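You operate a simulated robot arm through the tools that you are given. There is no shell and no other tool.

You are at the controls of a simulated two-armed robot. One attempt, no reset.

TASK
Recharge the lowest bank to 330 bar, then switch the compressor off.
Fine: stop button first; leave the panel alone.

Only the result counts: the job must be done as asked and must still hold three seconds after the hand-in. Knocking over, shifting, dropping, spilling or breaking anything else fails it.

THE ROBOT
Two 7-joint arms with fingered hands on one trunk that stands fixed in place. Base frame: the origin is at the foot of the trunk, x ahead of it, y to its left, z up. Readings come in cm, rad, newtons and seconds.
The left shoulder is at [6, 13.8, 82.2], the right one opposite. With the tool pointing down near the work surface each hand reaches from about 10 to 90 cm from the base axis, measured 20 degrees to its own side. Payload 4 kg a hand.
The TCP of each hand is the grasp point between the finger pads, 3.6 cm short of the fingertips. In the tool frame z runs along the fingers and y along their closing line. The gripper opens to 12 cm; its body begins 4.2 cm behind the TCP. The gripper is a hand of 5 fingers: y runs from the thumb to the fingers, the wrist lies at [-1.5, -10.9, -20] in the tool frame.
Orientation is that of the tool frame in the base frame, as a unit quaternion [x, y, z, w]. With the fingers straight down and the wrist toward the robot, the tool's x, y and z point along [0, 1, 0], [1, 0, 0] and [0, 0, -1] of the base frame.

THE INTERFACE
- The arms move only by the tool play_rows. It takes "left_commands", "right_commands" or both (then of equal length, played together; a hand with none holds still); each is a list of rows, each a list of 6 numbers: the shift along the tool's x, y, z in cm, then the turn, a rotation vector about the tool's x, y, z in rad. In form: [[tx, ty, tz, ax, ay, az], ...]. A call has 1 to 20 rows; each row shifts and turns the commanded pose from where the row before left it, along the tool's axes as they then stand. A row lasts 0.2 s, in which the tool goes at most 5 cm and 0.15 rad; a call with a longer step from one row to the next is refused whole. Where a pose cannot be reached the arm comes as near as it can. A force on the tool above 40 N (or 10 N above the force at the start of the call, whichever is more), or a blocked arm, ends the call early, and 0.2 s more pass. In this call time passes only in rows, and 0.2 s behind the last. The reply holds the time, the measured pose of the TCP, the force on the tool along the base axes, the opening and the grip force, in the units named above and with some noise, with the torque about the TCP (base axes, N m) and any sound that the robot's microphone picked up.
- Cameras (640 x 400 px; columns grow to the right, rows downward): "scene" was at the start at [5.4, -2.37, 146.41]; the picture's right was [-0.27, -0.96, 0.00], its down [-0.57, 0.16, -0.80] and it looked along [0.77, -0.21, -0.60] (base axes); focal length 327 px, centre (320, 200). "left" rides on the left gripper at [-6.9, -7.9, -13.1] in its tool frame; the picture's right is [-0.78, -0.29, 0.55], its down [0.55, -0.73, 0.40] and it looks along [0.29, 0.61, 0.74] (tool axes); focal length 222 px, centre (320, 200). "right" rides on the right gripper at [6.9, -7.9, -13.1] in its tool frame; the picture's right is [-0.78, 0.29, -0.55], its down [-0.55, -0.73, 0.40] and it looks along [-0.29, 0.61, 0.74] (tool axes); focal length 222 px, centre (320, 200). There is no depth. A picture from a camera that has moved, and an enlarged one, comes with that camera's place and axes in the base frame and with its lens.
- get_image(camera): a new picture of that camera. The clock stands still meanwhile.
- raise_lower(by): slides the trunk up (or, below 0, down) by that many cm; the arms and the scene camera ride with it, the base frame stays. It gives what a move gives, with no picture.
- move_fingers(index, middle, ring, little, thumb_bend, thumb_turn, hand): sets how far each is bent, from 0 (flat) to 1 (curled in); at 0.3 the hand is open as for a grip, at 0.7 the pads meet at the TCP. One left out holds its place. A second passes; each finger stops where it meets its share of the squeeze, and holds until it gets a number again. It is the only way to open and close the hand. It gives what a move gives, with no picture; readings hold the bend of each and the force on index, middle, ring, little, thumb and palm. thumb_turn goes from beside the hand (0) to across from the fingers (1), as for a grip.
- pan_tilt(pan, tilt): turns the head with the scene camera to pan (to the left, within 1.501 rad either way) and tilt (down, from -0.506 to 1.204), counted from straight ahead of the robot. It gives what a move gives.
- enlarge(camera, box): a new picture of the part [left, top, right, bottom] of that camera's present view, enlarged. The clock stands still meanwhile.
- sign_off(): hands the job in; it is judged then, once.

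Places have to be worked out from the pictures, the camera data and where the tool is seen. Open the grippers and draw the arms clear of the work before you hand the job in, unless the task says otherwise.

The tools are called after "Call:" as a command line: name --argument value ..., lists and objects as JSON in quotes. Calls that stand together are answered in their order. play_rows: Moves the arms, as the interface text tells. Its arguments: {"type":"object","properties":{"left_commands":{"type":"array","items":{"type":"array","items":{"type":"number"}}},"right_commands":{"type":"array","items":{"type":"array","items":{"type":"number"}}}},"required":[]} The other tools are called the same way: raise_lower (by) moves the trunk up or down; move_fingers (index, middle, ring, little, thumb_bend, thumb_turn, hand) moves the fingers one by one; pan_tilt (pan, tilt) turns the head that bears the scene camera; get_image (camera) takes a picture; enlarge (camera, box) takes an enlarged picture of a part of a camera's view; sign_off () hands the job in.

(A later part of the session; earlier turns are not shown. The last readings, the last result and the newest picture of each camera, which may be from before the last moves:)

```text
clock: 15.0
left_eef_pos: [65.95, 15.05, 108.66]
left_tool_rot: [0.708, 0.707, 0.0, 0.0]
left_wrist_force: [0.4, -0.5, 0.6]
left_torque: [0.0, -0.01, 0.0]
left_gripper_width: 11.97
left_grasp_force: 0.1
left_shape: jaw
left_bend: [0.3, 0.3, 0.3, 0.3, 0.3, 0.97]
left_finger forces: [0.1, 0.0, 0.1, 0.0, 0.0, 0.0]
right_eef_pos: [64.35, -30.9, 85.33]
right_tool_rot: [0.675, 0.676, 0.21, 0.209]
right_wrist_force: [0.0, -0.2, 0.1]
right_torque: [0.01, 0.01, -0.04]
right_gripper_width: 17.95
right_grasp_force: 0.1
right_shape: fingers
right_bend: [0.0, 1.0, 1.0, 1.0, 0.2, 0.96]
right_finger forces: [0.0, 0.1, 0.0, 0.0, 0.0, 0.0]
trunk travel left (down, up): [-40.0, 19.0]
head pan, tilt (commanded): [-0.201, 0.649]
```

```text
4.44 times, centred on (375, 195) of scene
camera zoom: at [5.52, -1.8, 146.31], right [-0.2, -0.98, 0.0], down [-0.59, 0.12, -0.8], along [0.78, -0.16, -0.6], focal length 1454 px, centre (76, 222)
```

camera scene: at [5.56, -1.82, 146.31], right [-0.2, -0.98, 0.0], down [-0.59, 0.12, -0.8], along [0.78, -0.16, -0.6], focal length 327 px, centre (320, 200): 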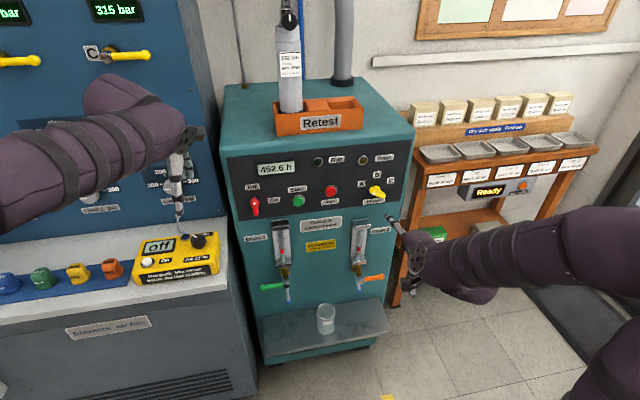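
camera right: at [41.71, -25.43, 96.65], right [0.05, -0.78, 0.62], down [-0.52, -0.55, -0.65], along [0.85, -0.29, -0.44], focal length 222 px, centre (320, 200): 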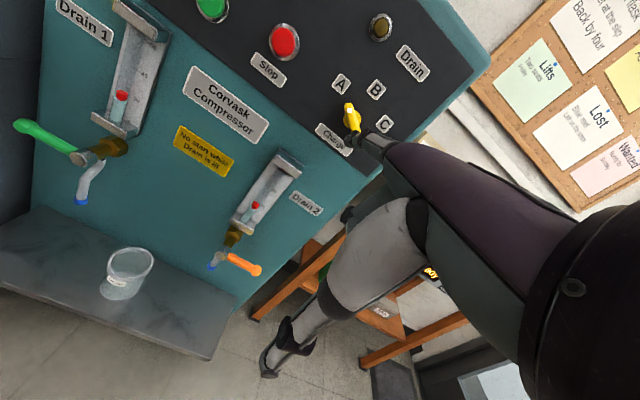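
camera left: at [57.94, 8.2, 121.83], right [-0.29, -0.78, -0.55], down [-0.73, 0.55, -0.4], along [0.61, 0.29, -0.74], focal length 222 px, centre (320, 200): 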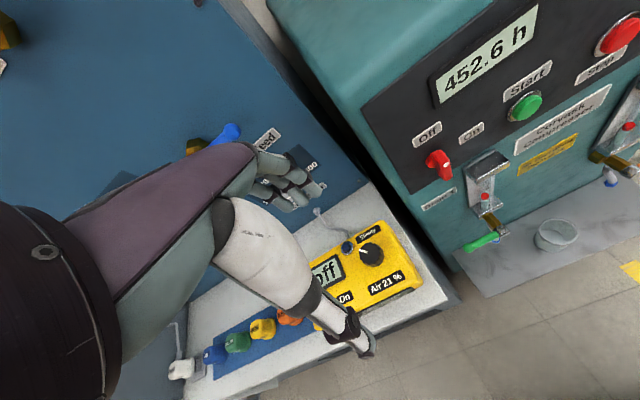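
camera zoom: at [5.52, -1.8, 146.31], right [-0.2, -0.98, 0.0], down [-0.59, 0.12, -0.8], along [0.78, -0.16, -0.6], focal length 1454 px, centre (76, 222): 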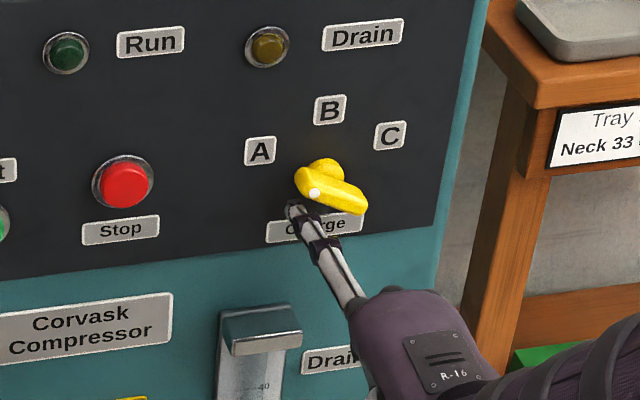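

The tip is now just left-below the pointer's dotted end, near x≈75. I'll advance 0.8 cm so it engages the side of the bar, then check force.

Call:
play_rows --right_commands '[[0, 0.33, 0.23, 0, 0, 0], [0, 0.33, 0.23, 0, 0, 0]]'

Call:
enlarge --camera "right" --box '[260, 90, 400, 190]'

Call:
enlarge --camera "scene" --box '[340, 150, 420, 220]'

```text
clock: 15.6
left_eef_pos: [65.91, 15.08, 108.74]
left_tool_rot: [0.708, 0.706, 0.0, 0.0]
left_wrist_force: [0.4, 0.5, 0.0]
left_torque: [0.03, -0.04, -0.02]
left_gripper_width: 11.97
left_grasp_force: 0.0
left_shape: jaw
left_bend: [0.3, 0.3, 0.3, 0.3, 0.3, 0.97]
left_finger forces: [0.0, 0.1, 0.0, 0.1, 0.0, 0.0]
right_eef_pos: [65.03, -30.74, 85.42]
right_tool_rot: [0.675, 0.675, 0.21, 0.21]
right_wrist_force: [-0.4, -0.4, 0.2]
right_torque: [0.0, -0.04, 0.01]
right_gripper_width: 17.97
right_grasp_force: 0.1
right_shape: fingers
right_bend: [0.0, 1.0, 1.0, 1.0, 0.2, 0.96]
right_finger forces: [0.0, 0.0, 0.0, 0.0, 0.0, 0.1]
trunk travel left (down, up): [-40.0, 19.0]
head pan, tilt (commanded): [-0.201, 0.649]
```

```text
4.00 times, centred on (330, 140) of right
camera zoom: at [51.21, -23.84, 91.64], right [-0.07, -0.79, 0.62], down [-0.38, -0.55, -0.74], along [0.92, -0.29, -0.26], focal length 888 px, centre (280, 440)
```

zoom: 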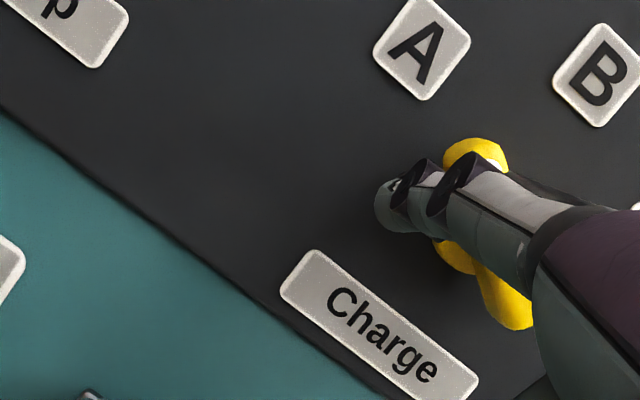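

```text
5.71 times, centred on (380, 185) of scene
camera zoom: at [5.52, -1.79, 146.31], right [-0.2, -0.98, 0.0], down [-0.59, 0.12, -0.8], along [0.78, -0.16, -0.6], focal length 1870 px, centre (-23, 286)
```

zoom: 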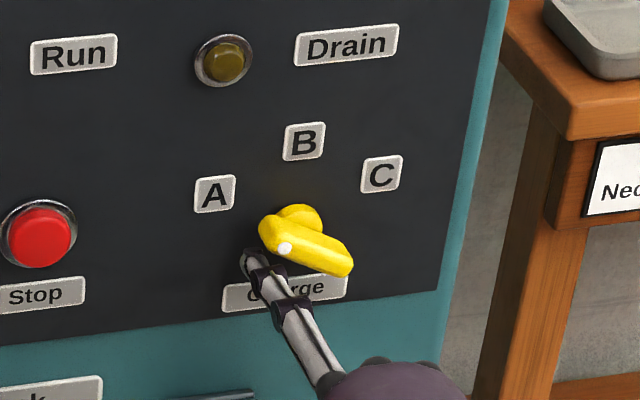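

No contact yet; the tip is at the bar's depth beside the dotted end. I'll push up and slightly right, following the pointer's arc, in small steps.

Call:
play_rows --right_commands '[[-0.2, 0.28, -0.41, 0, 0, 0], [-0.2, 0.28, -0.41, 0, 0, 0], [-0.2, 0.28, -0.41, 0, 0, 0]]'

Call:
enlarge --camera "right" --box '[260, 90, 400, 190]'

Call:
enlarge --camera "scene" --box '[340, 150, 420, 220]'

```text
clock: 16.4
left_eef_pos: [65.91, 15.14, 108.69]
left_tool_rot: [0.707, 0.707, 0.001, 0.0]
left_wrist_force: [0.3, -0.1, 0.7]
left_torque: [0.0, 0.01, -0.01]
left_gripper_width: 11.96
left_grasp_force: 0.1
left_shape: jaw
left_bend: [0.3, 0.3, 0.3, 0.3, 0.3, 0.97]
left_finger forces: [0.1, 0.1, 0.0, 0.0, 0.1, 0.0]
right_eef_pos: [65.12, -31.59, 86.97]
right_tool_rot: [0.676, 0.675, 0.21, 0.21]
right_wrist_force: [-0.5, 1.2, -0.5]
right_torque: [0.0, 0.0, 0.04]
right_gripper_width: 17.95
right_grasp_force: 0.1
right_shape: fingers
right_bend: [0.0, 1.0, 1.0, 1.0, 0.2, 0.96]
right_finger forces: [0.0, 0.0, 0.0, 0.0, 0.1, 0.1]
trunk travel left (down, up): [-40.0, 19.0]
head pan, tilt (commanded): [-0.201, 0.649]
```

```text
4.00 times, centred on (330, 140) of right
camera zoom: at [51.27, -24.52, 93.2], right [-0.07, -0.78, 0.62], down [-0.38, -0.55, -0.74], along [0.92, -0.29, -0.26], focal length 888 px, centre (280, 440)
```

zoom: 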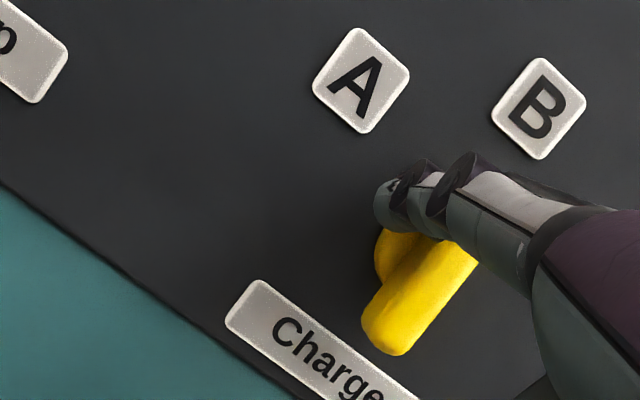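

```text
5.71 times, centred on (380, 185) of scene
camera zoom: at [5.49, -1.8, 146.32], right [-0.2, -0.98, 0.0], down [-0.59, 0.12, -0.8], along [0.78, -0.16, -0.6], focal length 1870 px, centre (-23, 286)
```

zoom: 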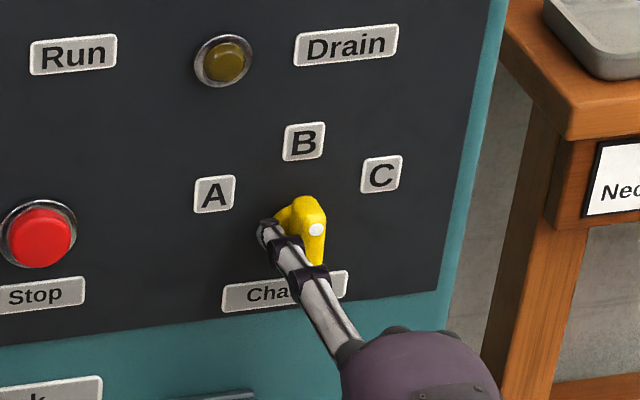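

The pointer now stands vertical, at B. I'll slide the finger left off the bar and back out, then check the knob.

Call:
play_rows --right_commands '[[0.5, 0, 0, 0, 0, 0], [0.3, 0, 0, 0, 0, 0], [0, -1.65, -1.13, 0, 0, 0], [0, -1.65, -1.13, 0, 0, 0], [0, -1.65, -1.13, 0, 0, 0], [0, -1.65, -1.13, 0, 0, 0]]'

Call:
get_image --camera "right"

Call:
enlarge --camera "scene" --box '[340, 150, 420, 220]'

Call:
enlarge --camera "scene" --box '[220, 150, 320, 250]'

```text
clock: 17.8
left_eef_pos: [65.83, 15.1, 108.66]
left_tool_rot: [0.707, 0.708, -0.001, 0.0]
left_wrist_force: [0.4, -0.3, -0.3]
left_torque: [0.0, 0.0, -0.02]
left_gripper_width: 11.96
left_grasp_force: 0.0
left_shape: jaw
left_bend: [0.3, 0.3, 0.3, 0.3, 0.3, 0.97]
left_finger forces: [0.1, 0.1, 0.0, 0.0, 0.1, 0.0]
right_eef_pos: [57.12, -30.59, 86.67]
right_tool_rot: [0.676, 0.675, 0.209, 0.21]
right_wrist_force: [-0.3, 0.3, -0.1]
right_torque: [0.0, 0.0, 0.0]
right_gripper_width: 17.96
right_grasp_force: 0.1
right_shape: fingers
right_bend: [0.0, 1.0, 1.0, 1.0, 0.2, 0.96]
right_finger forces: [0.0, 0.0, 0.0, 0.0, 0.1, 0.0]
trunk travel left (down, up): [-40.0, 19.0]
head pan, tilt (commanded): [-0.201, 0.649]
```

```text
taken
camera right: at [43.22, -23.69, 93.12], right [-0.07, -0.79, 0.62], down [-0.38, -0.55, -0.74], along [0.92, -0.29, -0.26], focal length 222 px, centre (320, 200)
```

right: 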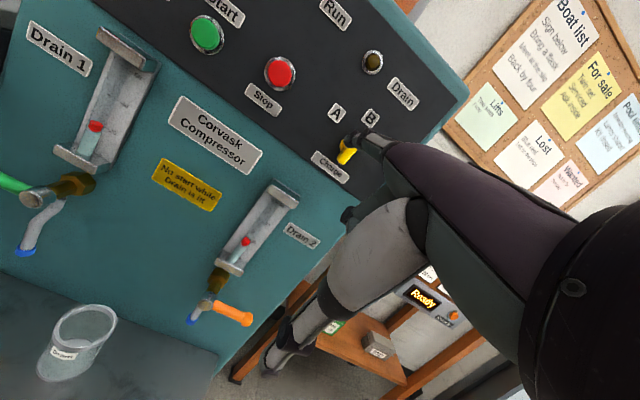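

```text
5.71 times, centred on (380, 185) of scene
camera zoom: at [5.48, -1.79, 146.32], right [-0.2, -0.98, 0.0], down [-0.59, 0.12, -0.8], along [0.78, -0.16, -0.6], focal length 1870 px, centre (-23, 286)
```

zoom: 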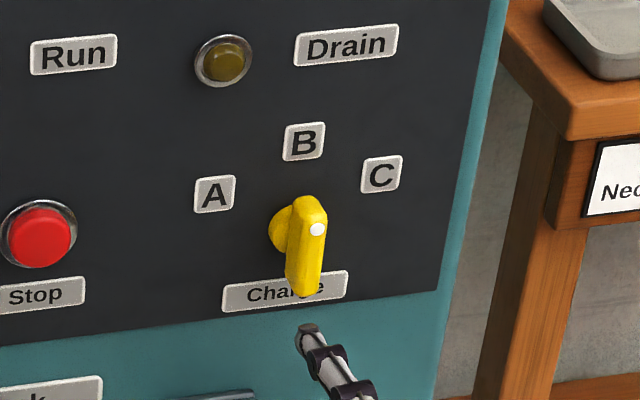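

```text
4.00 times, centred on (270, 200) of scene
camera zoom: at [5.48, -1.79, 146.32], right [-0.2, -0.98, 0.0], down [-0.59, 0.12, -0.8], along [0.78, -0.16, -0.6], focal length 1309 px, centre (520, 200)
```

zoom: 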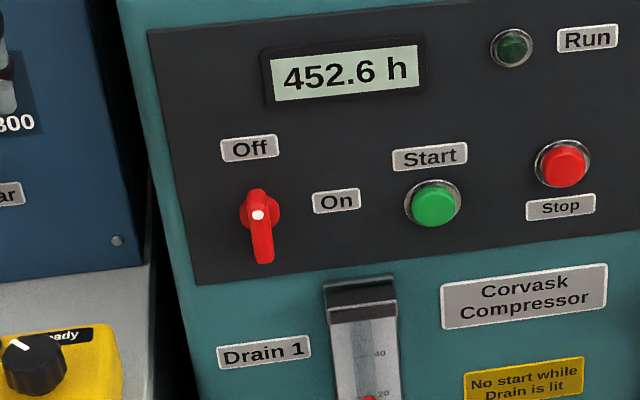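

Selector is set to B. The red switch (hub about [76, 1.45, 93]) points up at Off, with On to its right, so I'll carry the finger across to the left side of its upper end, staying ~7 cm off the panel.

Call:
play_rows --right_commands '[[4.68, 0.36, 0.04, 0, 0, 0], [4.68, 0.36, 0.04, 0, 0, 0], [4.68, 0.36, 0.04, 0, 0, 0], [4.68, 0.36, 0.04, 0, 0, 0], [4.68, 0.36, 0.04, 0, 0, 0], [4.68, 0.36, 0.04, 0, 0, 0], [4.68, 0.36, 0.04, 0, 0, 0]]'

Call:
get_image --camera "right"

Call:
get_image --camera "scene"

Call:
get_image --camera "left"

```text
clock: 19.4
left_eef_pos: [65.86, 15.15, 108.63]
left_tool_rot: [0.707, 0.707, -0.001, 0.0]
left_wrist_force: [0.2, 0.3, 0.2]
left_torque: [0.02, 0.0, -0.03]
left_gripper_width: 11.98
left_grasp_force: 0.1
left_shape: jaw
left_bend: [0.3, 0.3, 0.3, 0.3, 0.3, 0.97]
left_finger forces: [0.1, 0.1, 0.0, 0.0, 0.1, 0.0]
right_eef_pos: [59.57, 2.21, 88.12]
right_tool_rot: [0.675, 0.676, 0.209, 0.209]
right_wrist_force: [-0.2, -0.8, 0.9]
right_torque: [0.0, 0.01, 0.04]
right_gripper_width: 17.96
right_grasp_force: 0.1
right_shape: fingers
right_bend: [0.0, 1.0, 1.0, 1.0, 0.2, 0.96]
right_finger forces: [0.0, 0.1, 0.0, 0.0, 0.0, 0.0]
trunk travel left (down, up): [-40.0, 19.0]
head pan, tilt (commanded): [-0.201, 0.649]
```

```text
taken
camera right: at [45.65, 9.14, 94.52], right [-0.07, -0.78, 0.62], down [-0.38, -0.55, -0.74], along [0.92, -0.29, -0.26], focal length 222 px, centre (320, 200)
```

right: 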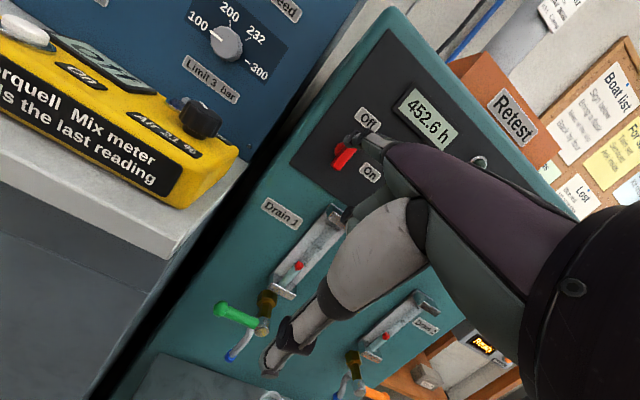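

```text
taken
camera scene: at [5.51, -1.73, 146.31], right [-0.2, -0.98, 0.0], down [-0.59, 0.12, -0.8], along [0.78, -0.16, -0.6], focal length 327 px, centre (320, 200)
```

scene: 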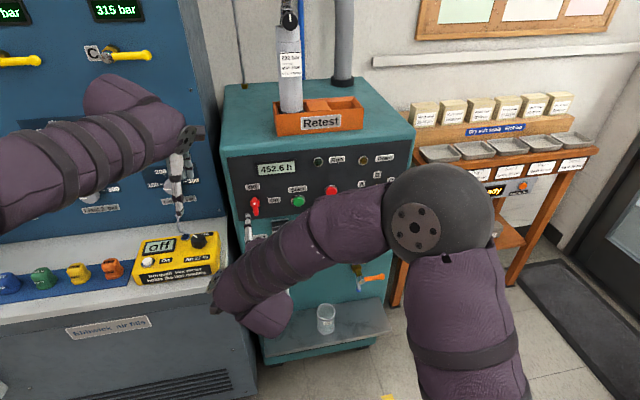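

```text
taken
camera left: at [57.89, 8.29, 121.85], right [-0.29, -0.79, -0.55], down [-0.74, 0.55, -0.4], along [0.61, 0.29, -0.74], focal length 222 px, centre (320, 200)
```

left: 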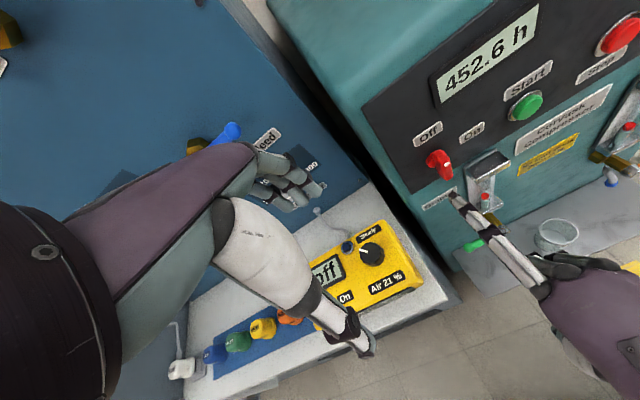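

I'll zoom in to verify the tip against the red switch from all three cameras.

Call:
enlarge --camera "right" --box '[280, 80, 440, 220]'

Call:
enlarge --camera "scene" --box '[210, 160, 310, 250]'

Call:
enlarge --camera "left" --box '[400, 100, 560, 240]'

```text
2.86 times, centred on (360, 150) of right
camera zoom: at [45.65, 9.14, 94.52], right [-0.07, -0.78, 0.62], down [-0.38, -0.55, -0.74], along [0.92, -0.29, -0.26], focal length 635 px, centre (206, 343)
```

zoom: 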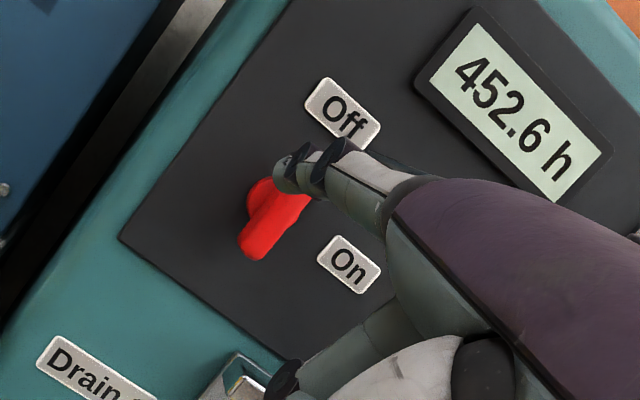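

```text
4.44 times, centred on (260, 205) of scene
camera zoom: at [5.51, -1.73, 146.31], right [-0.2, -0.98, 0.0], down [-0.59, 0.12, -0.8], along [0.78, -0.16, -0.6], focal length 1454 px, centre (587, 178)
```

zoom: 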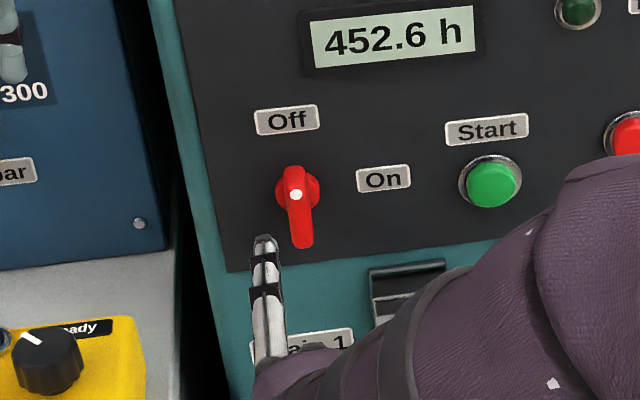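

```text
2.86 times, centred on (480, 170) of left
camera zoom: at [57.89, 8.29, 121.85], right [-0.29, -0.79, -0.55], down [-0.74, 0.55, -0.4], along [0.61, 0.29, -0.74], focal length 635 px, centre (-137, 286)
```

zoom: 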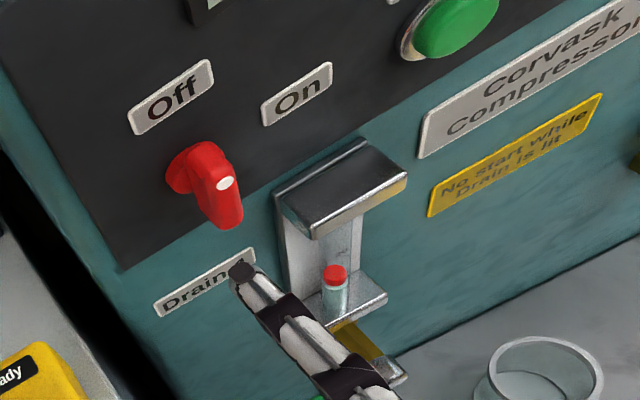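

The tip is about 1.8 cm left of the red bar and 3.4 cm short of its face. I'll raise it 0.7 cm and advance 4.4 cm so it sits beside the bar's upper end.

Call:
play_rows --right_commands '[[0, 1.0, 0.48, 0, 0, 0], [0, 1.0, 0.48, 0, 0, 0], [0, 1.0, 0.48, 0, 0, 0], [0, 1.0, 0.48, 0, 0, 0]]'

Call:
enlarge --camera "right" --box '[260, 90, 400, 210]'

Call:
enlarge --camera "scene" --box '[210, 160, 310, 250]'

Call:
enlarge --camera "left" --box '[400, 100, 560, 240]'

```text
clock: 20.4
left_eef_pos: [65.87, 15.09, 108.68]
left_tool_rot: [0.707, 0.707, 0.0, 0.0]
left_wrist_force: [0.9, 1.2, -0.3]
left_torque: [0.01, -0.01, 0.01]
left_gripper_width: 12.01
left_grasp_force: 0.1
left_shape: jaw
left_bend: [0.3, 0.3, 0.3, 0.3, 0.3, 0.97]
left_finger forces: [0.1, 0.0, 0.0, 0.0, 0.1, 0.0]
right_eef_pos: [63.88, 2.26, 88.63]
right_tool_rot: [0.675, 0.675, 0.21, 0.209]
right_wrist_force: [0.1, 0.4, -0.7]
right_torque: [0.02, 0.03, 0.0]
right_gripper_width: 17.97
right_grasp_force: 0.1
right_shape: fingers
right_bend: [0.0, 1.0, 1.0, 1.0, 0.2, 0.96]
right_finger forces: [0.0, 0.1, 0.0, 0.0, 0.0, 0.0]
trunk travel left (down, up): [-40.0, 19.0]
head pan, tilt (commanded): [-0.201, 0.649]
```

```text
3.33 times, centred on (330, 150) of right
camera zoom: at [50.01, 9.13, 95.04], right [-0.07, -0.78, 0.62], down [-0.38, -0.55, -0.74], along [0.92, -0.29, -0.26], focal length 740 px, centre (287, 367)
```

zoom: 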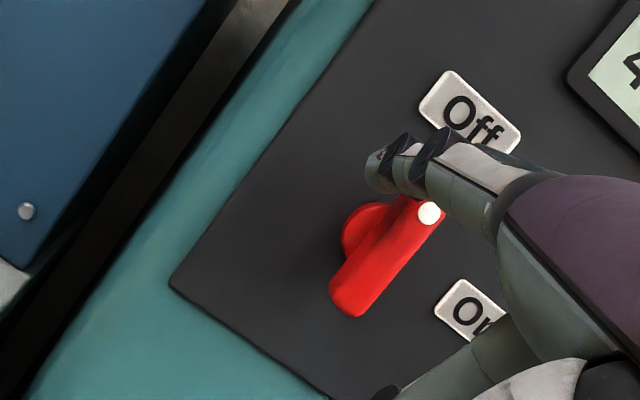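

```text
4.44 times, centred on (260, 205) of scene
camera zoom: at [5.52, -1.78, 146.31], right [-0.2, -0.98, 0.0], down [-0.59, 0.12, -0.8], along [0.78, -0.16, -0.6], focal length 1454 px, centre (587, 178)
```

zoom: 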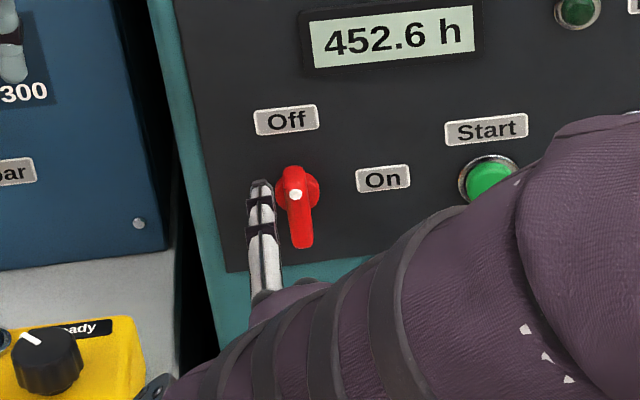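

```text
2.86 times, centred on (480, 170) of left
camera zoom: at [57.89, 8.24, 121.85], right [-0.29, -0.78, -0.55], down [-0.73, 0.55, -0.4], along [0.61, 0.29, -0.74], focal length 635 px, centre (-137, 286)
```

zoom: 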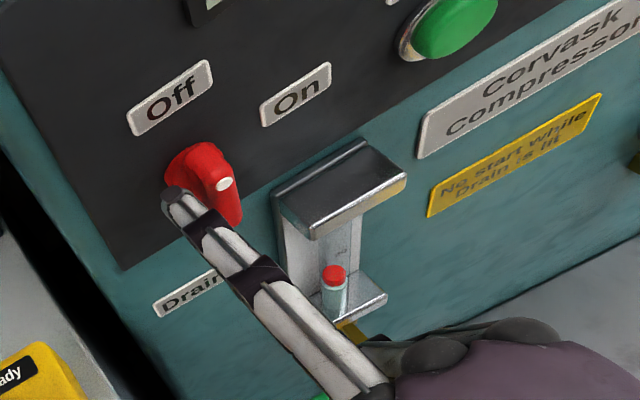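

The finger is beside the upper end of the red bar. I'll push right in an arc, first half, and check.

Call:
play_rows --right_commands '[[-0.7, 0, 0, 0, 0, 0], [-0.51, 0.17, -0.25, 0, 0, 0], [-0.59, 0.06, -0.09, 0, 0, 0]]'

Call:
enlarge --camera "right" --box '[260, 90, 400, 210]'

Call:
enlarge --camera "scene" --box '[210, 160, 310, 250]'

Call:
enlarge --camera "left" --box '[400, 100, 560, 240]'

```text
clock: 21.2
left_eef_pos: [65.88, 15.06, 108.67]
left_tool_rot: [0.707, 0.707, 0.0, -0.001]
left_wrist_force: [0.1, 0.3, -0.2]
left_torque: [-0.01, -0.03, 0.02]
left_gripper_width: 11.98
left_grasp_force: 0.1
left_shape: jaw
left_bend: [0.3, 0.3, 0.3, 0.3, 0.3, 0.97]
left_finger forces: [0.0, 0.0, 0.1, 0.1, 0.1, 0.0]
right_eef_pos: [63.89, 0.37, 89.07]
right_tool_rot: [0.675, 0.676, 0.21, 0.21]
right_wrist_force: [0.0, 2.6, -0.2]
right_torque: [-0.17, 0.09, 0.21]
right_gripper_width: 17.9
right_grasp_force: 0.8
right_shape: fingers
right_bend: [0.0, 1.0, 1.0, 1.0, 0.2, 0.96]
right_finger forces: [2.0, 0.0, 0.1, 0.1, 0.1, 0.0]
trunk travel left (down, up): [-40.0, 19.0]
head pan, tilt (commanded): [-0.201, 0.649]
```

```text
3.33 times, centred on (330, 150) of right
camera zoom: at [49.89, 7.3, 95.34], right [-0.07, -0.78, 0.62], down [-0.38, -0.55, -0.74], along [0.92, -0.29, -0.26], focal length 740 px, centre (287, 367)
```

zoom: 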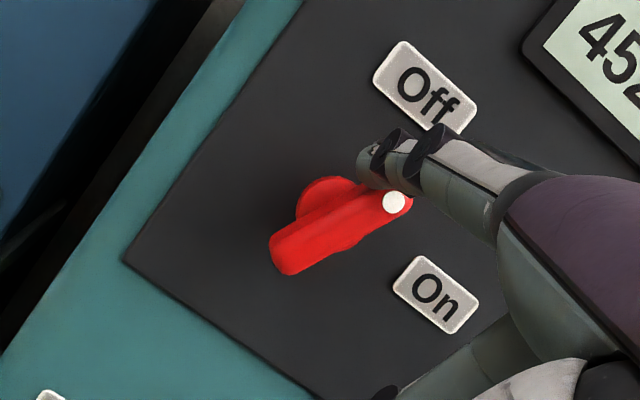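

```text
4.44 times, centred on (260, 205) of scene
camera zoom: at [5.51, -1.77, 146.31], right [-0.2, -0.98, 0.0], down [-0.59, 0.12, -0.8], along [0.78, -0.16, -0.6], focal length 1454 px, centre (587, 178)
```

zoom: 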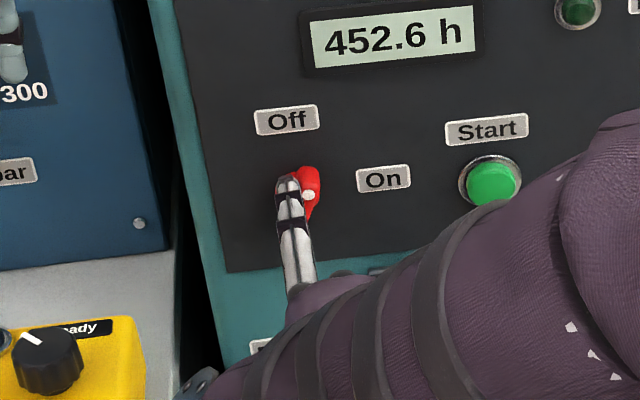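

```text
2.86 times, centred on (480, 170) of left
camera zoom: at [57.88, 8.26, 121.86], right [-0.29, -0.79, -0.55], down [-0.73, 0.55, -0.4], along [0.61, 0.29, -0.74], focal length 635 px, centre (-137, 286)
```

zoom: 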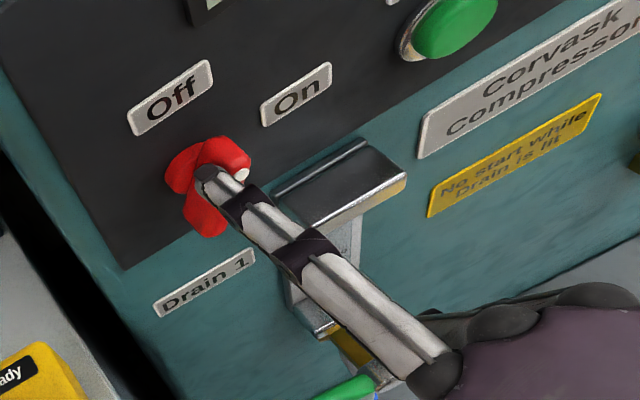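

The bar is turning (about a third of the way, 2.6 N). Continuing the arc to the right and down.

Call:
play_rows --right_commands '[[-0.58, -0.06, 0.08, 0, 0, 0], [-0.51, -0.17, 0.24, 0, 0, 0], [-0.35, -0.18, 0.27, 0, 0, 0]]'

Call:
enlarge --camera "right" --box '[260, 90, 400, 210]'

Call:
enlarge --camera "scene" --box '[210, 160, 310, 250]'

Call:
enlarge --camera "left" --box '[400, 100, 560, 240]'

```text
clock: 22.0
left_eef_pos: [65.87, 15.03, 108.68]
left_tool_rot: [0.707, 0.707, 0.0, 0.001]
left_wrist_force: [-0.1, -0.2, -1.1]
left_torque: [0.01, -0.03, 0.01]
left_gripper_width: 11.96
left_grasp_force: 0.0
left_shape: jaw
left_bend: [0.3, 0.3, 0.3, 0.3, 0.3, 0.97]
left_finger forces: [0.1, 0.0, 0.1, 0.0, 0.1, 0.0]
right_eef_pos: [63.8, -1.25, 88.17]
right_tool_rot: [0.676, 0.675, 0.209, 0.21]
right_wrist_force: [0.4, 0.4, 0.2]
right_torque: [0.01, 0.01, 0.0]
right_gripper_width: 17.97
right_grasp_force: 0.0
right_shape: fingers
right_bend: [0.0, 1.0, 1.0, 1.0, 0.2, 0.96]
right_finger forces: [0.0, 0.1, 0.0, 0.1, 0.1, 0.1]
trunk travel left (down, up): [-40.0, 19.0]
head pan, tilt (commanded): [-0.201, 0.649]
```

```text
3.33 times, centred on (330, 150) of right
camera zoom: at [49.81, 5.76, 94.61], right [-0.07, -0.79, 0.62], down [-0.38, -0.55, -0.74], along [0.92, -0.29, -0.26], focal length 740 px, centre (287, 367)
```

zoom: 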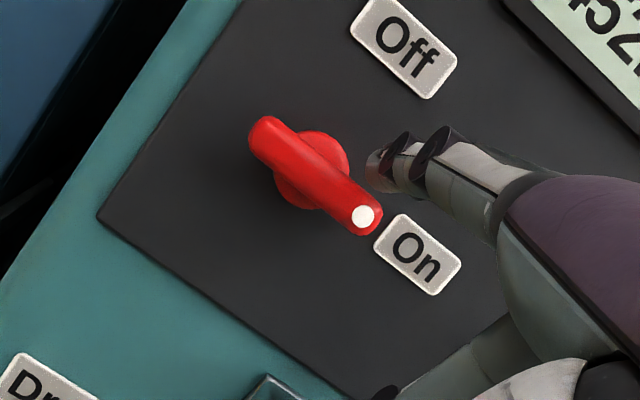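

```text
4.44 times, centred on (260, 205) of scene
camera zoom: at [5.51, -1.79, 146.31], right [-0.2, -0.98, 0.0], down [-0.59, 0.12, -0.8], along [0.78, -0.16, -0.6], focal length 1454 px, centre (587, 178)
```

zoom: 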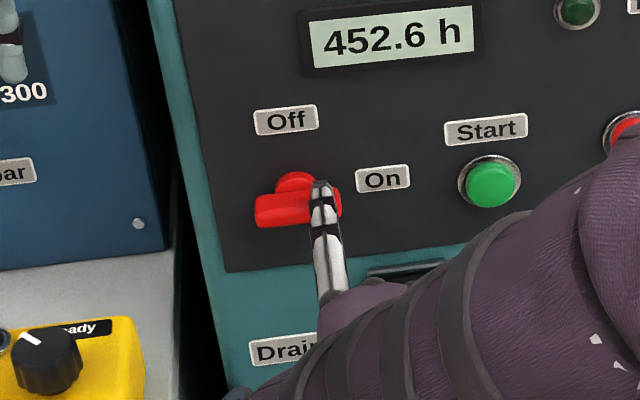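

```text
2.86 times, centred on (480, 170) of left
camera zoom: at [57.89, 8.22, 121.86], right [-0.29, -0.78, -0.55], down [-0.73, 0.55, -0.4], along [0.61, 0.29, -0.74], focal length 635 px, centre (-137, 286)
```

zoom: 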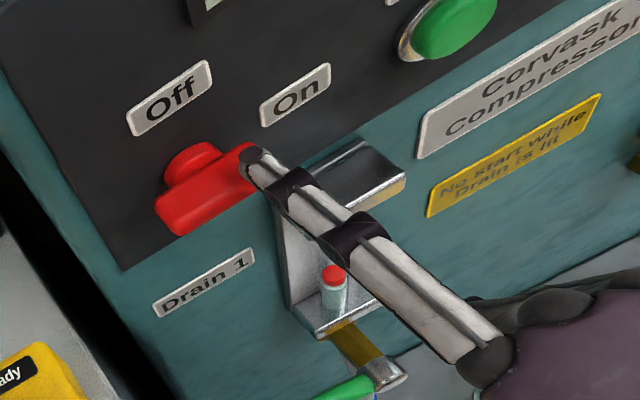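

The switch has snapped to On. I'll lift the finger off and back out, then check the Drain and Run lamps.

Call:
play_rows --right_commands '[[0, 0.34, -0.49, 0, 0, 0], [0, -1.65, -1.13, 0, 0, 0], [0, -1.65, -1.13, 0, 0, 0], [0, -1.65, -1.13, 0, 0, 0]]'

Call:
get_image --camera "scene"

Call:
enlarge --camera "scene" --box '[220, 140, 420, 260]'

Call:
enlarge --camera "left" --box '[400, 0, 640, 200]'

```text
clock: 23.0
left_eef_pos: [65.83, 15.04, 108.71]
left_tool_rot: [0.707, 0.707, 0.001, 0.0]
left_wrist_force: [-0.3, -0.3, -0.1]
left_torque: [0.01, 0.0, 0.0]
left_gripper_width: 11.98
left_grasp_force: 0.1
left_shape: jaw
left_bend: [0.3, 0.3, 0.3, 0.3, 0.3, 0.97]
left_finger forces: [0.0, 0.0, 0.0, 0.0, 0.1, 0.0]
right_eef_pos: [57.7, -1.15, 88.78]
right_tool_rot: [0.676, 0.675, 0.209, 0.209]
right_wrist_force: [-0.4, -0.7, 0.5]
right_torque: [-0.01, -0.01, -0.02]
right_gripper_width: 17.97
right_grasp_force: 0.1
right_shape: fingers
right_bend: [0.0, 1.0, 1.0, 1.0, 0.2, 0.96]
right_finger forces: [0.0, 0.0, 0.1, 0.1, 0.1, 0.0]
trunk travel left (down, up): [-40.0, 19.0]
head pan, tilt (commanded): [-0.201, 0.649]
```

```text
taken
camera scene: at [5.48, -1.79, 146.32], right [-0.2, -0.98, 0.0], down [-0.59, 0.12, -0.8], along [0.78, -0.16, -0.6], focal length 327 px, centre (320, 200)
```

scene: 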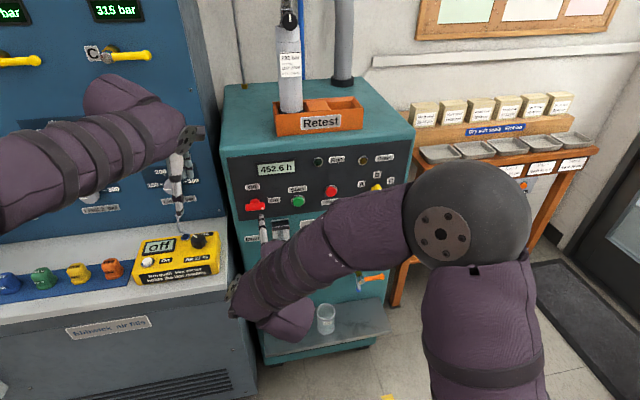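

```text
3.20 times, centred on (320, 200) of scene
camera zoom: at [5.48, -1.79, 146.32], right [-0.2, -0.98, 0.0], down [-0.59, 0.12, -0.8], along [0.78, -0.16, -0.6], focal length 1047 px, centre (320, 200)
```

zoom: 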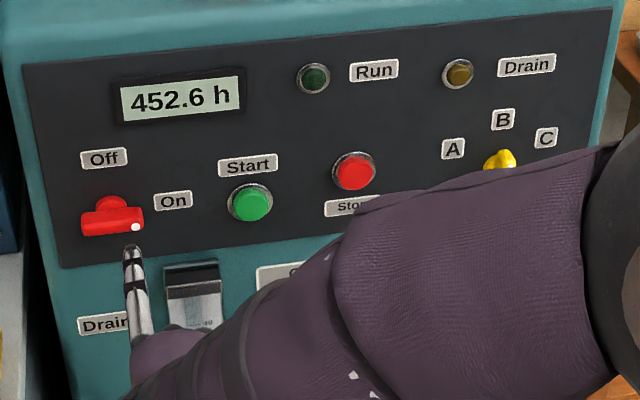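

```text
2.00 times, centred on (520, 100) of left
camera zoom: at [57.86, 8.24, 121.87], right [-0.29, -0.78, -0.55], down [-0.73, 0.55, -0.4], along [0.61, 0.29, -0.74], focal length 444 px, centre (-80, 400)
```

zoom: 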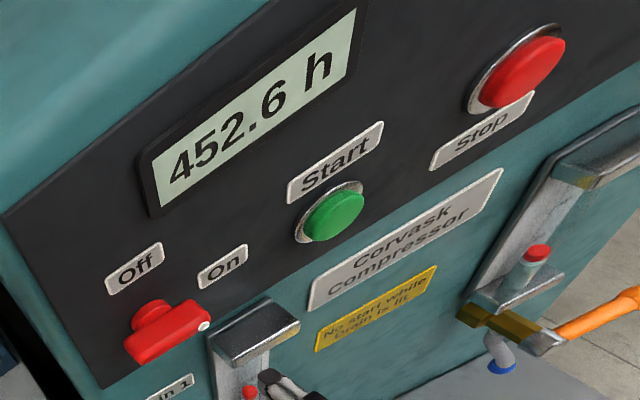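

The Drain lamp stays dark, so a start is allowed. I'll turn the head so that both the bank B display and the compressor panel are in view, and bring the finger in front of Start (about [76, -9.8, 92.4]).

Call:
pan_tilt --pan 0.2 --tilt 0.45

Call:
play_rows --right_commands '[[-3.23, 0.35, 1.61, 0, 0, 0], [-3.23, 0.35, 1.61, 0, 0, 0], [-3.23, 0.35, 1.61, 0, 0, 0]]'

Call:
get_image --camera "scene"

Call:
get_image --camera "right"

Call:
enlarge --camera "left" --box '[400, 40, 640, 240]'

```text
clock: 23.8
left_eef_pos: [65.92, 15.07, 108.71]
left_tool_rot: [0.707, 0.707, -0.001, 0.0]
left_wrist_force: [0.5, 0.0, -0.2]
left_torque: [-0.02, 0.0, 0.0]
left_gripper_width: 11.96
left_grasp_force: 0.1
left_shape: jaw
left_bend: [0.3, 0.3, 0.3, 0.3, 0.3, 0.97]
left_finger forces: [0.0, 0.0, 0.0, 0.1, 0.0, 0.1]
right_eef_pos: [57.74, -1.28, 88.75]
right_tool_rot: [0.675, 0.675, 0.21, 0.21]
right_wrist_force: [-0.3, -0.3, -0.6]
right_torque: [0.03, -0.01, 0.02]
right_gripper_width: 17.99
right_grasp_force: 0.0
right_shape: fingers
right_bend: [0.0, 1.0, 1.0, 1.0, 0.2, 0.96]
right_finger forces: [0.1, 0.0, 0.0, 0.0, 0.0, 0.1]
trunk travel left (down, up): [-40.0, 19.0]
head pan, tilt (commanded): [0.201, 0.45]
```

```text
clock: 24.6
left_eef_pos: [65.88, 15.01, 108.6]
left_tool_rot: [0.707, 0.707, -0.001, 0.0]
left_wrist_force: [0.5, 0.1, -0.7]
left_torque: [-0.01, -0.03, -0.02]
left_gripper_width: 11.96
left_grasp_force: 0.1
left_shape: jaw
left_bend: [0.3, 0.3, 0.3, 0.3, 0.3, 0.97]
left_finger forces: [0.0, 0.0, 0.0, 0.0, 0.0, 0.0]
right_eef_pos: [61.18, -10.8, 85.41]
right_tool_rot: [0.675, 0.676, 0.21, 0.209]
right_wrist_force: [-0.3, -0.3, 0.4]
right_torque: [-0.01, 0.05, 0.01]
right_gripper_width: 17.96
right_grasp_force: 0.0
right_shape: fingers
right_bend: [0.0, 1.0, 1.0, 1.0, 0.2, 0.96]
right_finger forces: [0.0, 0.0, 0.0, 0.0, 0.1, 0.0]
trunk travel left (down, up): [-40.0, 19.0]
head pan, tilt (commanded): [0.201, 0.45]
```

```text
taken
camera scene: at [6.02, 1.75, 148.1], right [0.2, -0.98, 0.0], down [-0.43, -0.09, -0.9], along [0.88, 0.18, -0.44], focal length 327 px, centre (320, 200)
```

scene: 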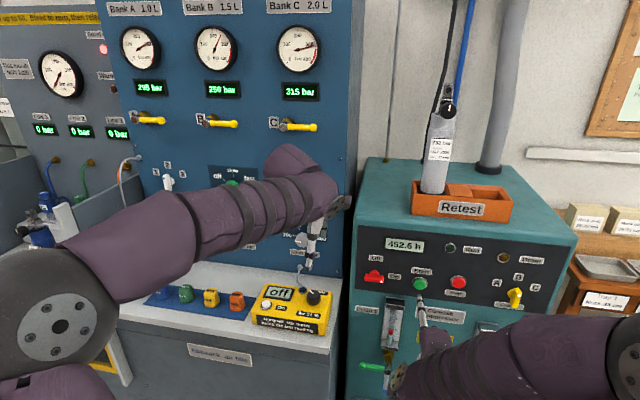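

```text
taken
camera right: at [47.26, -3.87, 91.77], right [-0.07, -0.78, 0.62], down [-0.38, -0.55, -0.74], along [0.92, -0.29, -0.26], focal length 222 px, centre (320, 200)
```

right: 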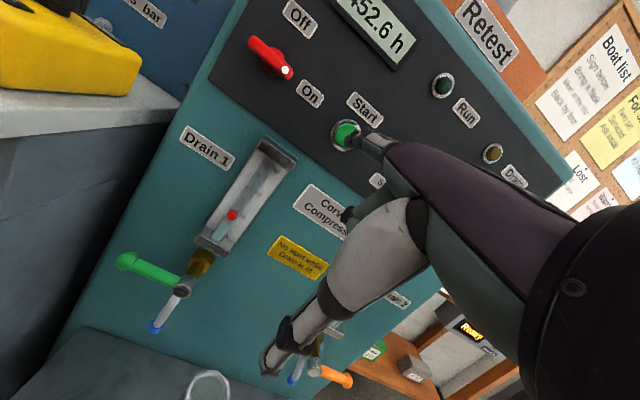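

```text
2.00 times, centred on (520, 140) of left
camera zoom: at [57.89, 8.21, 121.85], right [-0.29, -0.78, -0.55], down [-0.73, 0.55, -0.4], along [0.61, 0.29, -0.74], focal length 444 px, centre (-80, 320)
```

zoom: 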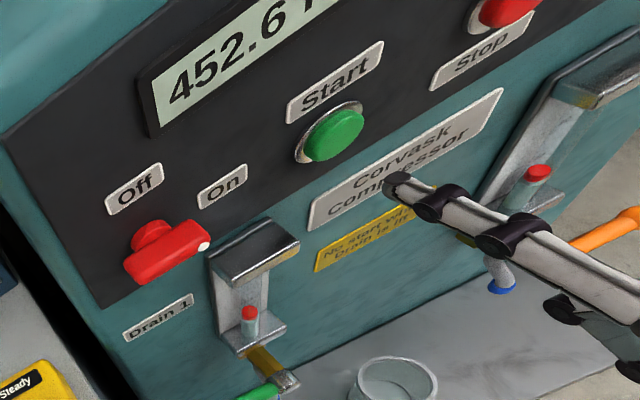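

Everything needed is in view: bank B 250 bar, Start just ahead of the fingertip (needs about 0.4 cm right, 0.2 up). I'll advance to just short of the button.

Call:
play_rows --right_commands '[[-0.2, 1.54, 0.93, 0, 0, 0], [-0.2, 1.54, 0.93, 0, 0, 0]]'

Call:
enlarge --camera "right" --box '[270, 80, 410, 200]'

Call:
enlarge --camera "left" --box '[440, 40, 600, 160]'

Call:
enlarge --camera "scene" --box '[350, 220, 550, 340]'

```text
clock: 25.2
left_eef_pos: [65.98, 15.16, 108.67]
left_tool_rot: [0.707, 0.707, 0.001, -0.001]
left_wrist_force: [0.3, 0.0, 0.8]
left_torque: [0.01, -0.05, 0.03]
left_gripper_width: 11.99
left_grasp_force: 0.0
left_shape: jaw
left_bend: [0.3, 0.3, 0.3, 0.3, 0.3, 0.97]
left_finger forces: [0.0, 0.1, 0.1, 0.1, 0.0, 0.0]
right_eef_pos: [64.84, -11.19, 85.68]
right_tool_rot: [0.676, 0.675, 0.21, 0.21]
right_wrist_force: [-0.6, 0.7, 0.7]
right_torque: [-0.01, -0.07, 0.04]
right_gripper_width: 17.99
right_grasp_force: 0.3
right_shape: fingers
right_bend: [0.0, 1.0, 1.0, 1.0, 0.2, 0.96]
right_finger forces: [1.1, 0.0, 0.1, 0.0, 0.0, 0.1]
trunk travel left (down, up): [-40.0, 19.0]
head pan, tilt (commanded): [0.201, 0.45]
```

```text
3.33 times, centred on (340, 140) of right
camera zoom: at [51.0, -4.22, 92.03], right [-0.07, -0.79, 0.62], down [-0.38, -0.55, -0.74], along [0.92, -0.29, -0.26], focal length 740 px, centre (253, 400)
```

zoom: 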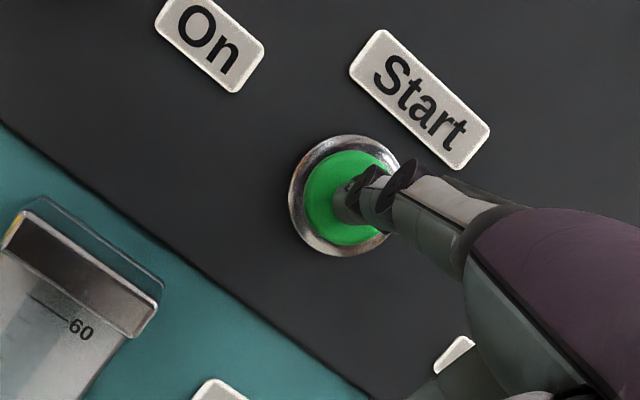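

```text
3.33 times, centred on (520, 100) of left
camera zoom: at [57.89, 8.23, 121.85], right [-0.29, -0.78, -0.55], down [-0.73, 0.55, -0.4], along [0.61, 0.29, -0.74], focal length 740 px, centre (-347, 533)
```

zoom: 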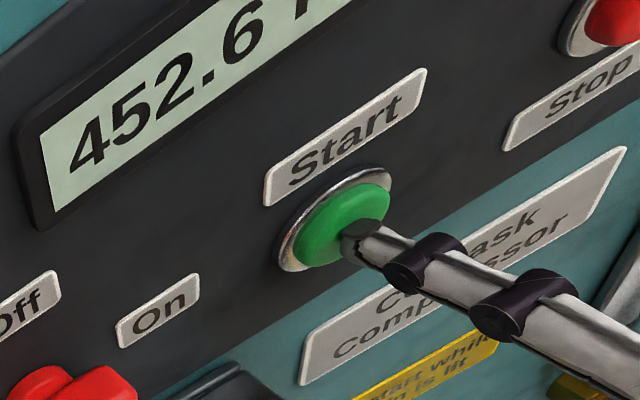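

```text
3.20 times, centred on (450, 280) of scene
camera zoom: at [6.01, 1.77, 148.1], right [0.2, -0.98, 0.0], down [-0.43, -0.09, -0.9], along [0.88, 0.18, -0.44], focal length 1047 px, centre (-96, -56)
```

zoom: 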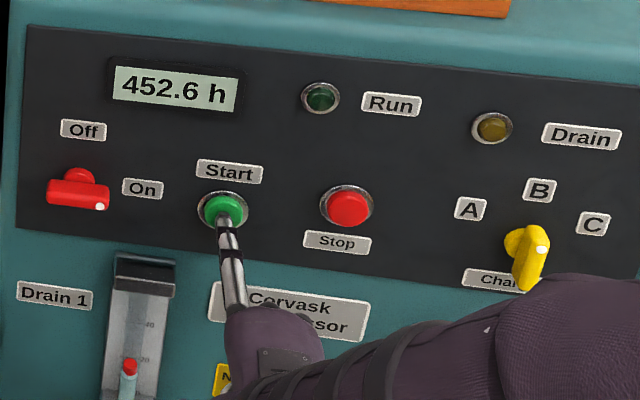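

The finger is just touching the lower part of the Start button (1.1 N). I'll press it in 0.7 cm and release by 2 cm.

Call:
play_rows --right_commands '[[0, 0.29, 0.2, 0, 0, 0], [0, 0.29, 0.2, 0, 0, 0], [0, -0.6, -0.4, 0, 0, 0], [0, -1.4, -1.0, 0, 0, 0]]'

Call:
get_image --camera "scene"

Call:
enlarge --camera "scene" --box '[350, 220, 550, 340]'

```text
clock: 26.2
left_eef_pos: [65.96, 15.2, 108.62]
left_tool_rot: [0.707, 0.707, 0.0, -0.001]
left_wrist_force: [-0.4, -0.2, 0.5]
left_torque: [0.0, 0.0, 0.02]
left_gripper_width: 11.95
left_grasp_force: 0.0
left_shape: jaw
left_bend: [0.3, 0.3, 0.3, 0.3, 0.3, 0.97]
left_finger forces: [0.1, 0.0, 0.1, 0.0, 0.0, 0.0]
right_eef_pos: [63.19, -11.21, 85.83]
right_tool_rot: [0.675, 0.675, 0.21, 0.21]
right_wrist_force: [-0.1, 1.0, -0.4]
right_torque: [0.02, 0.01, 0.0]
right_gripper_width: 17.96
right_grasp_force: 0.1
right_shape: fingers
right_bend: [0.0, 1.0, 1.0, 1.0, 0.2, 0.96]
right_finger forces: [0.0, 0.1, 0.1, 0.0, 0.1, 0.1]
trunk travel left (down, up): [-40.0, 19.0]
head pan, tilt (commanded): [0.201, 0.45]
heard: click
```

```text
taken
camera scene: at [6.0, 1.78, 148.1], right [0.2, -0.98, 0.0], down [-0.43, -0.09, -0.9], along [0.88, 0.18, -0.44], focal length 327 px, centre (320, 200)
```

scene: 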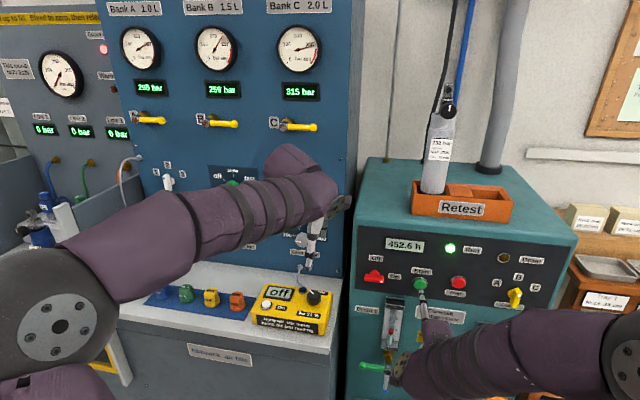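

```text
3.20 times, centred on (450, 280) of scene
camera zoom: at [6.0, 1.78, 148.1], right [0.2, -0.98, 0.0], down [-0.43, -0.09, -0.9], along [0.88, 0.18, -0.44], focal length 1047 px, centre (-96, -56)
```

zoom: 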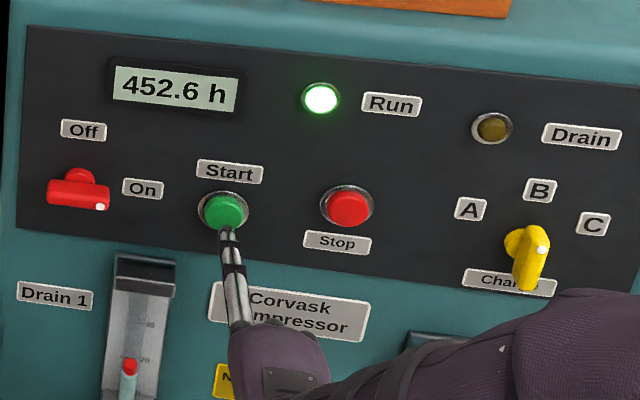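

The Run lamp is lit after the click. I'll read the bank displays before any more time passes.

Call:
enlarge --camera "scene" --box '[110, 60, 350, 140]'

```text
2.67 times, centred on (230, 100) of scene
camera zoom: at [6.0, 1.78, 148.1], right [0.2, -0.98, 0.0], down [-0.43, -0.09, -0.9], along [0.88, 0.18, -0.44], focal length 872 px, centre (560, 467)
```

zoom: 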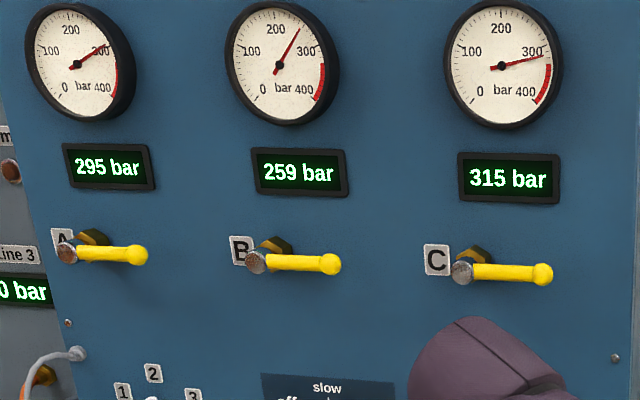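

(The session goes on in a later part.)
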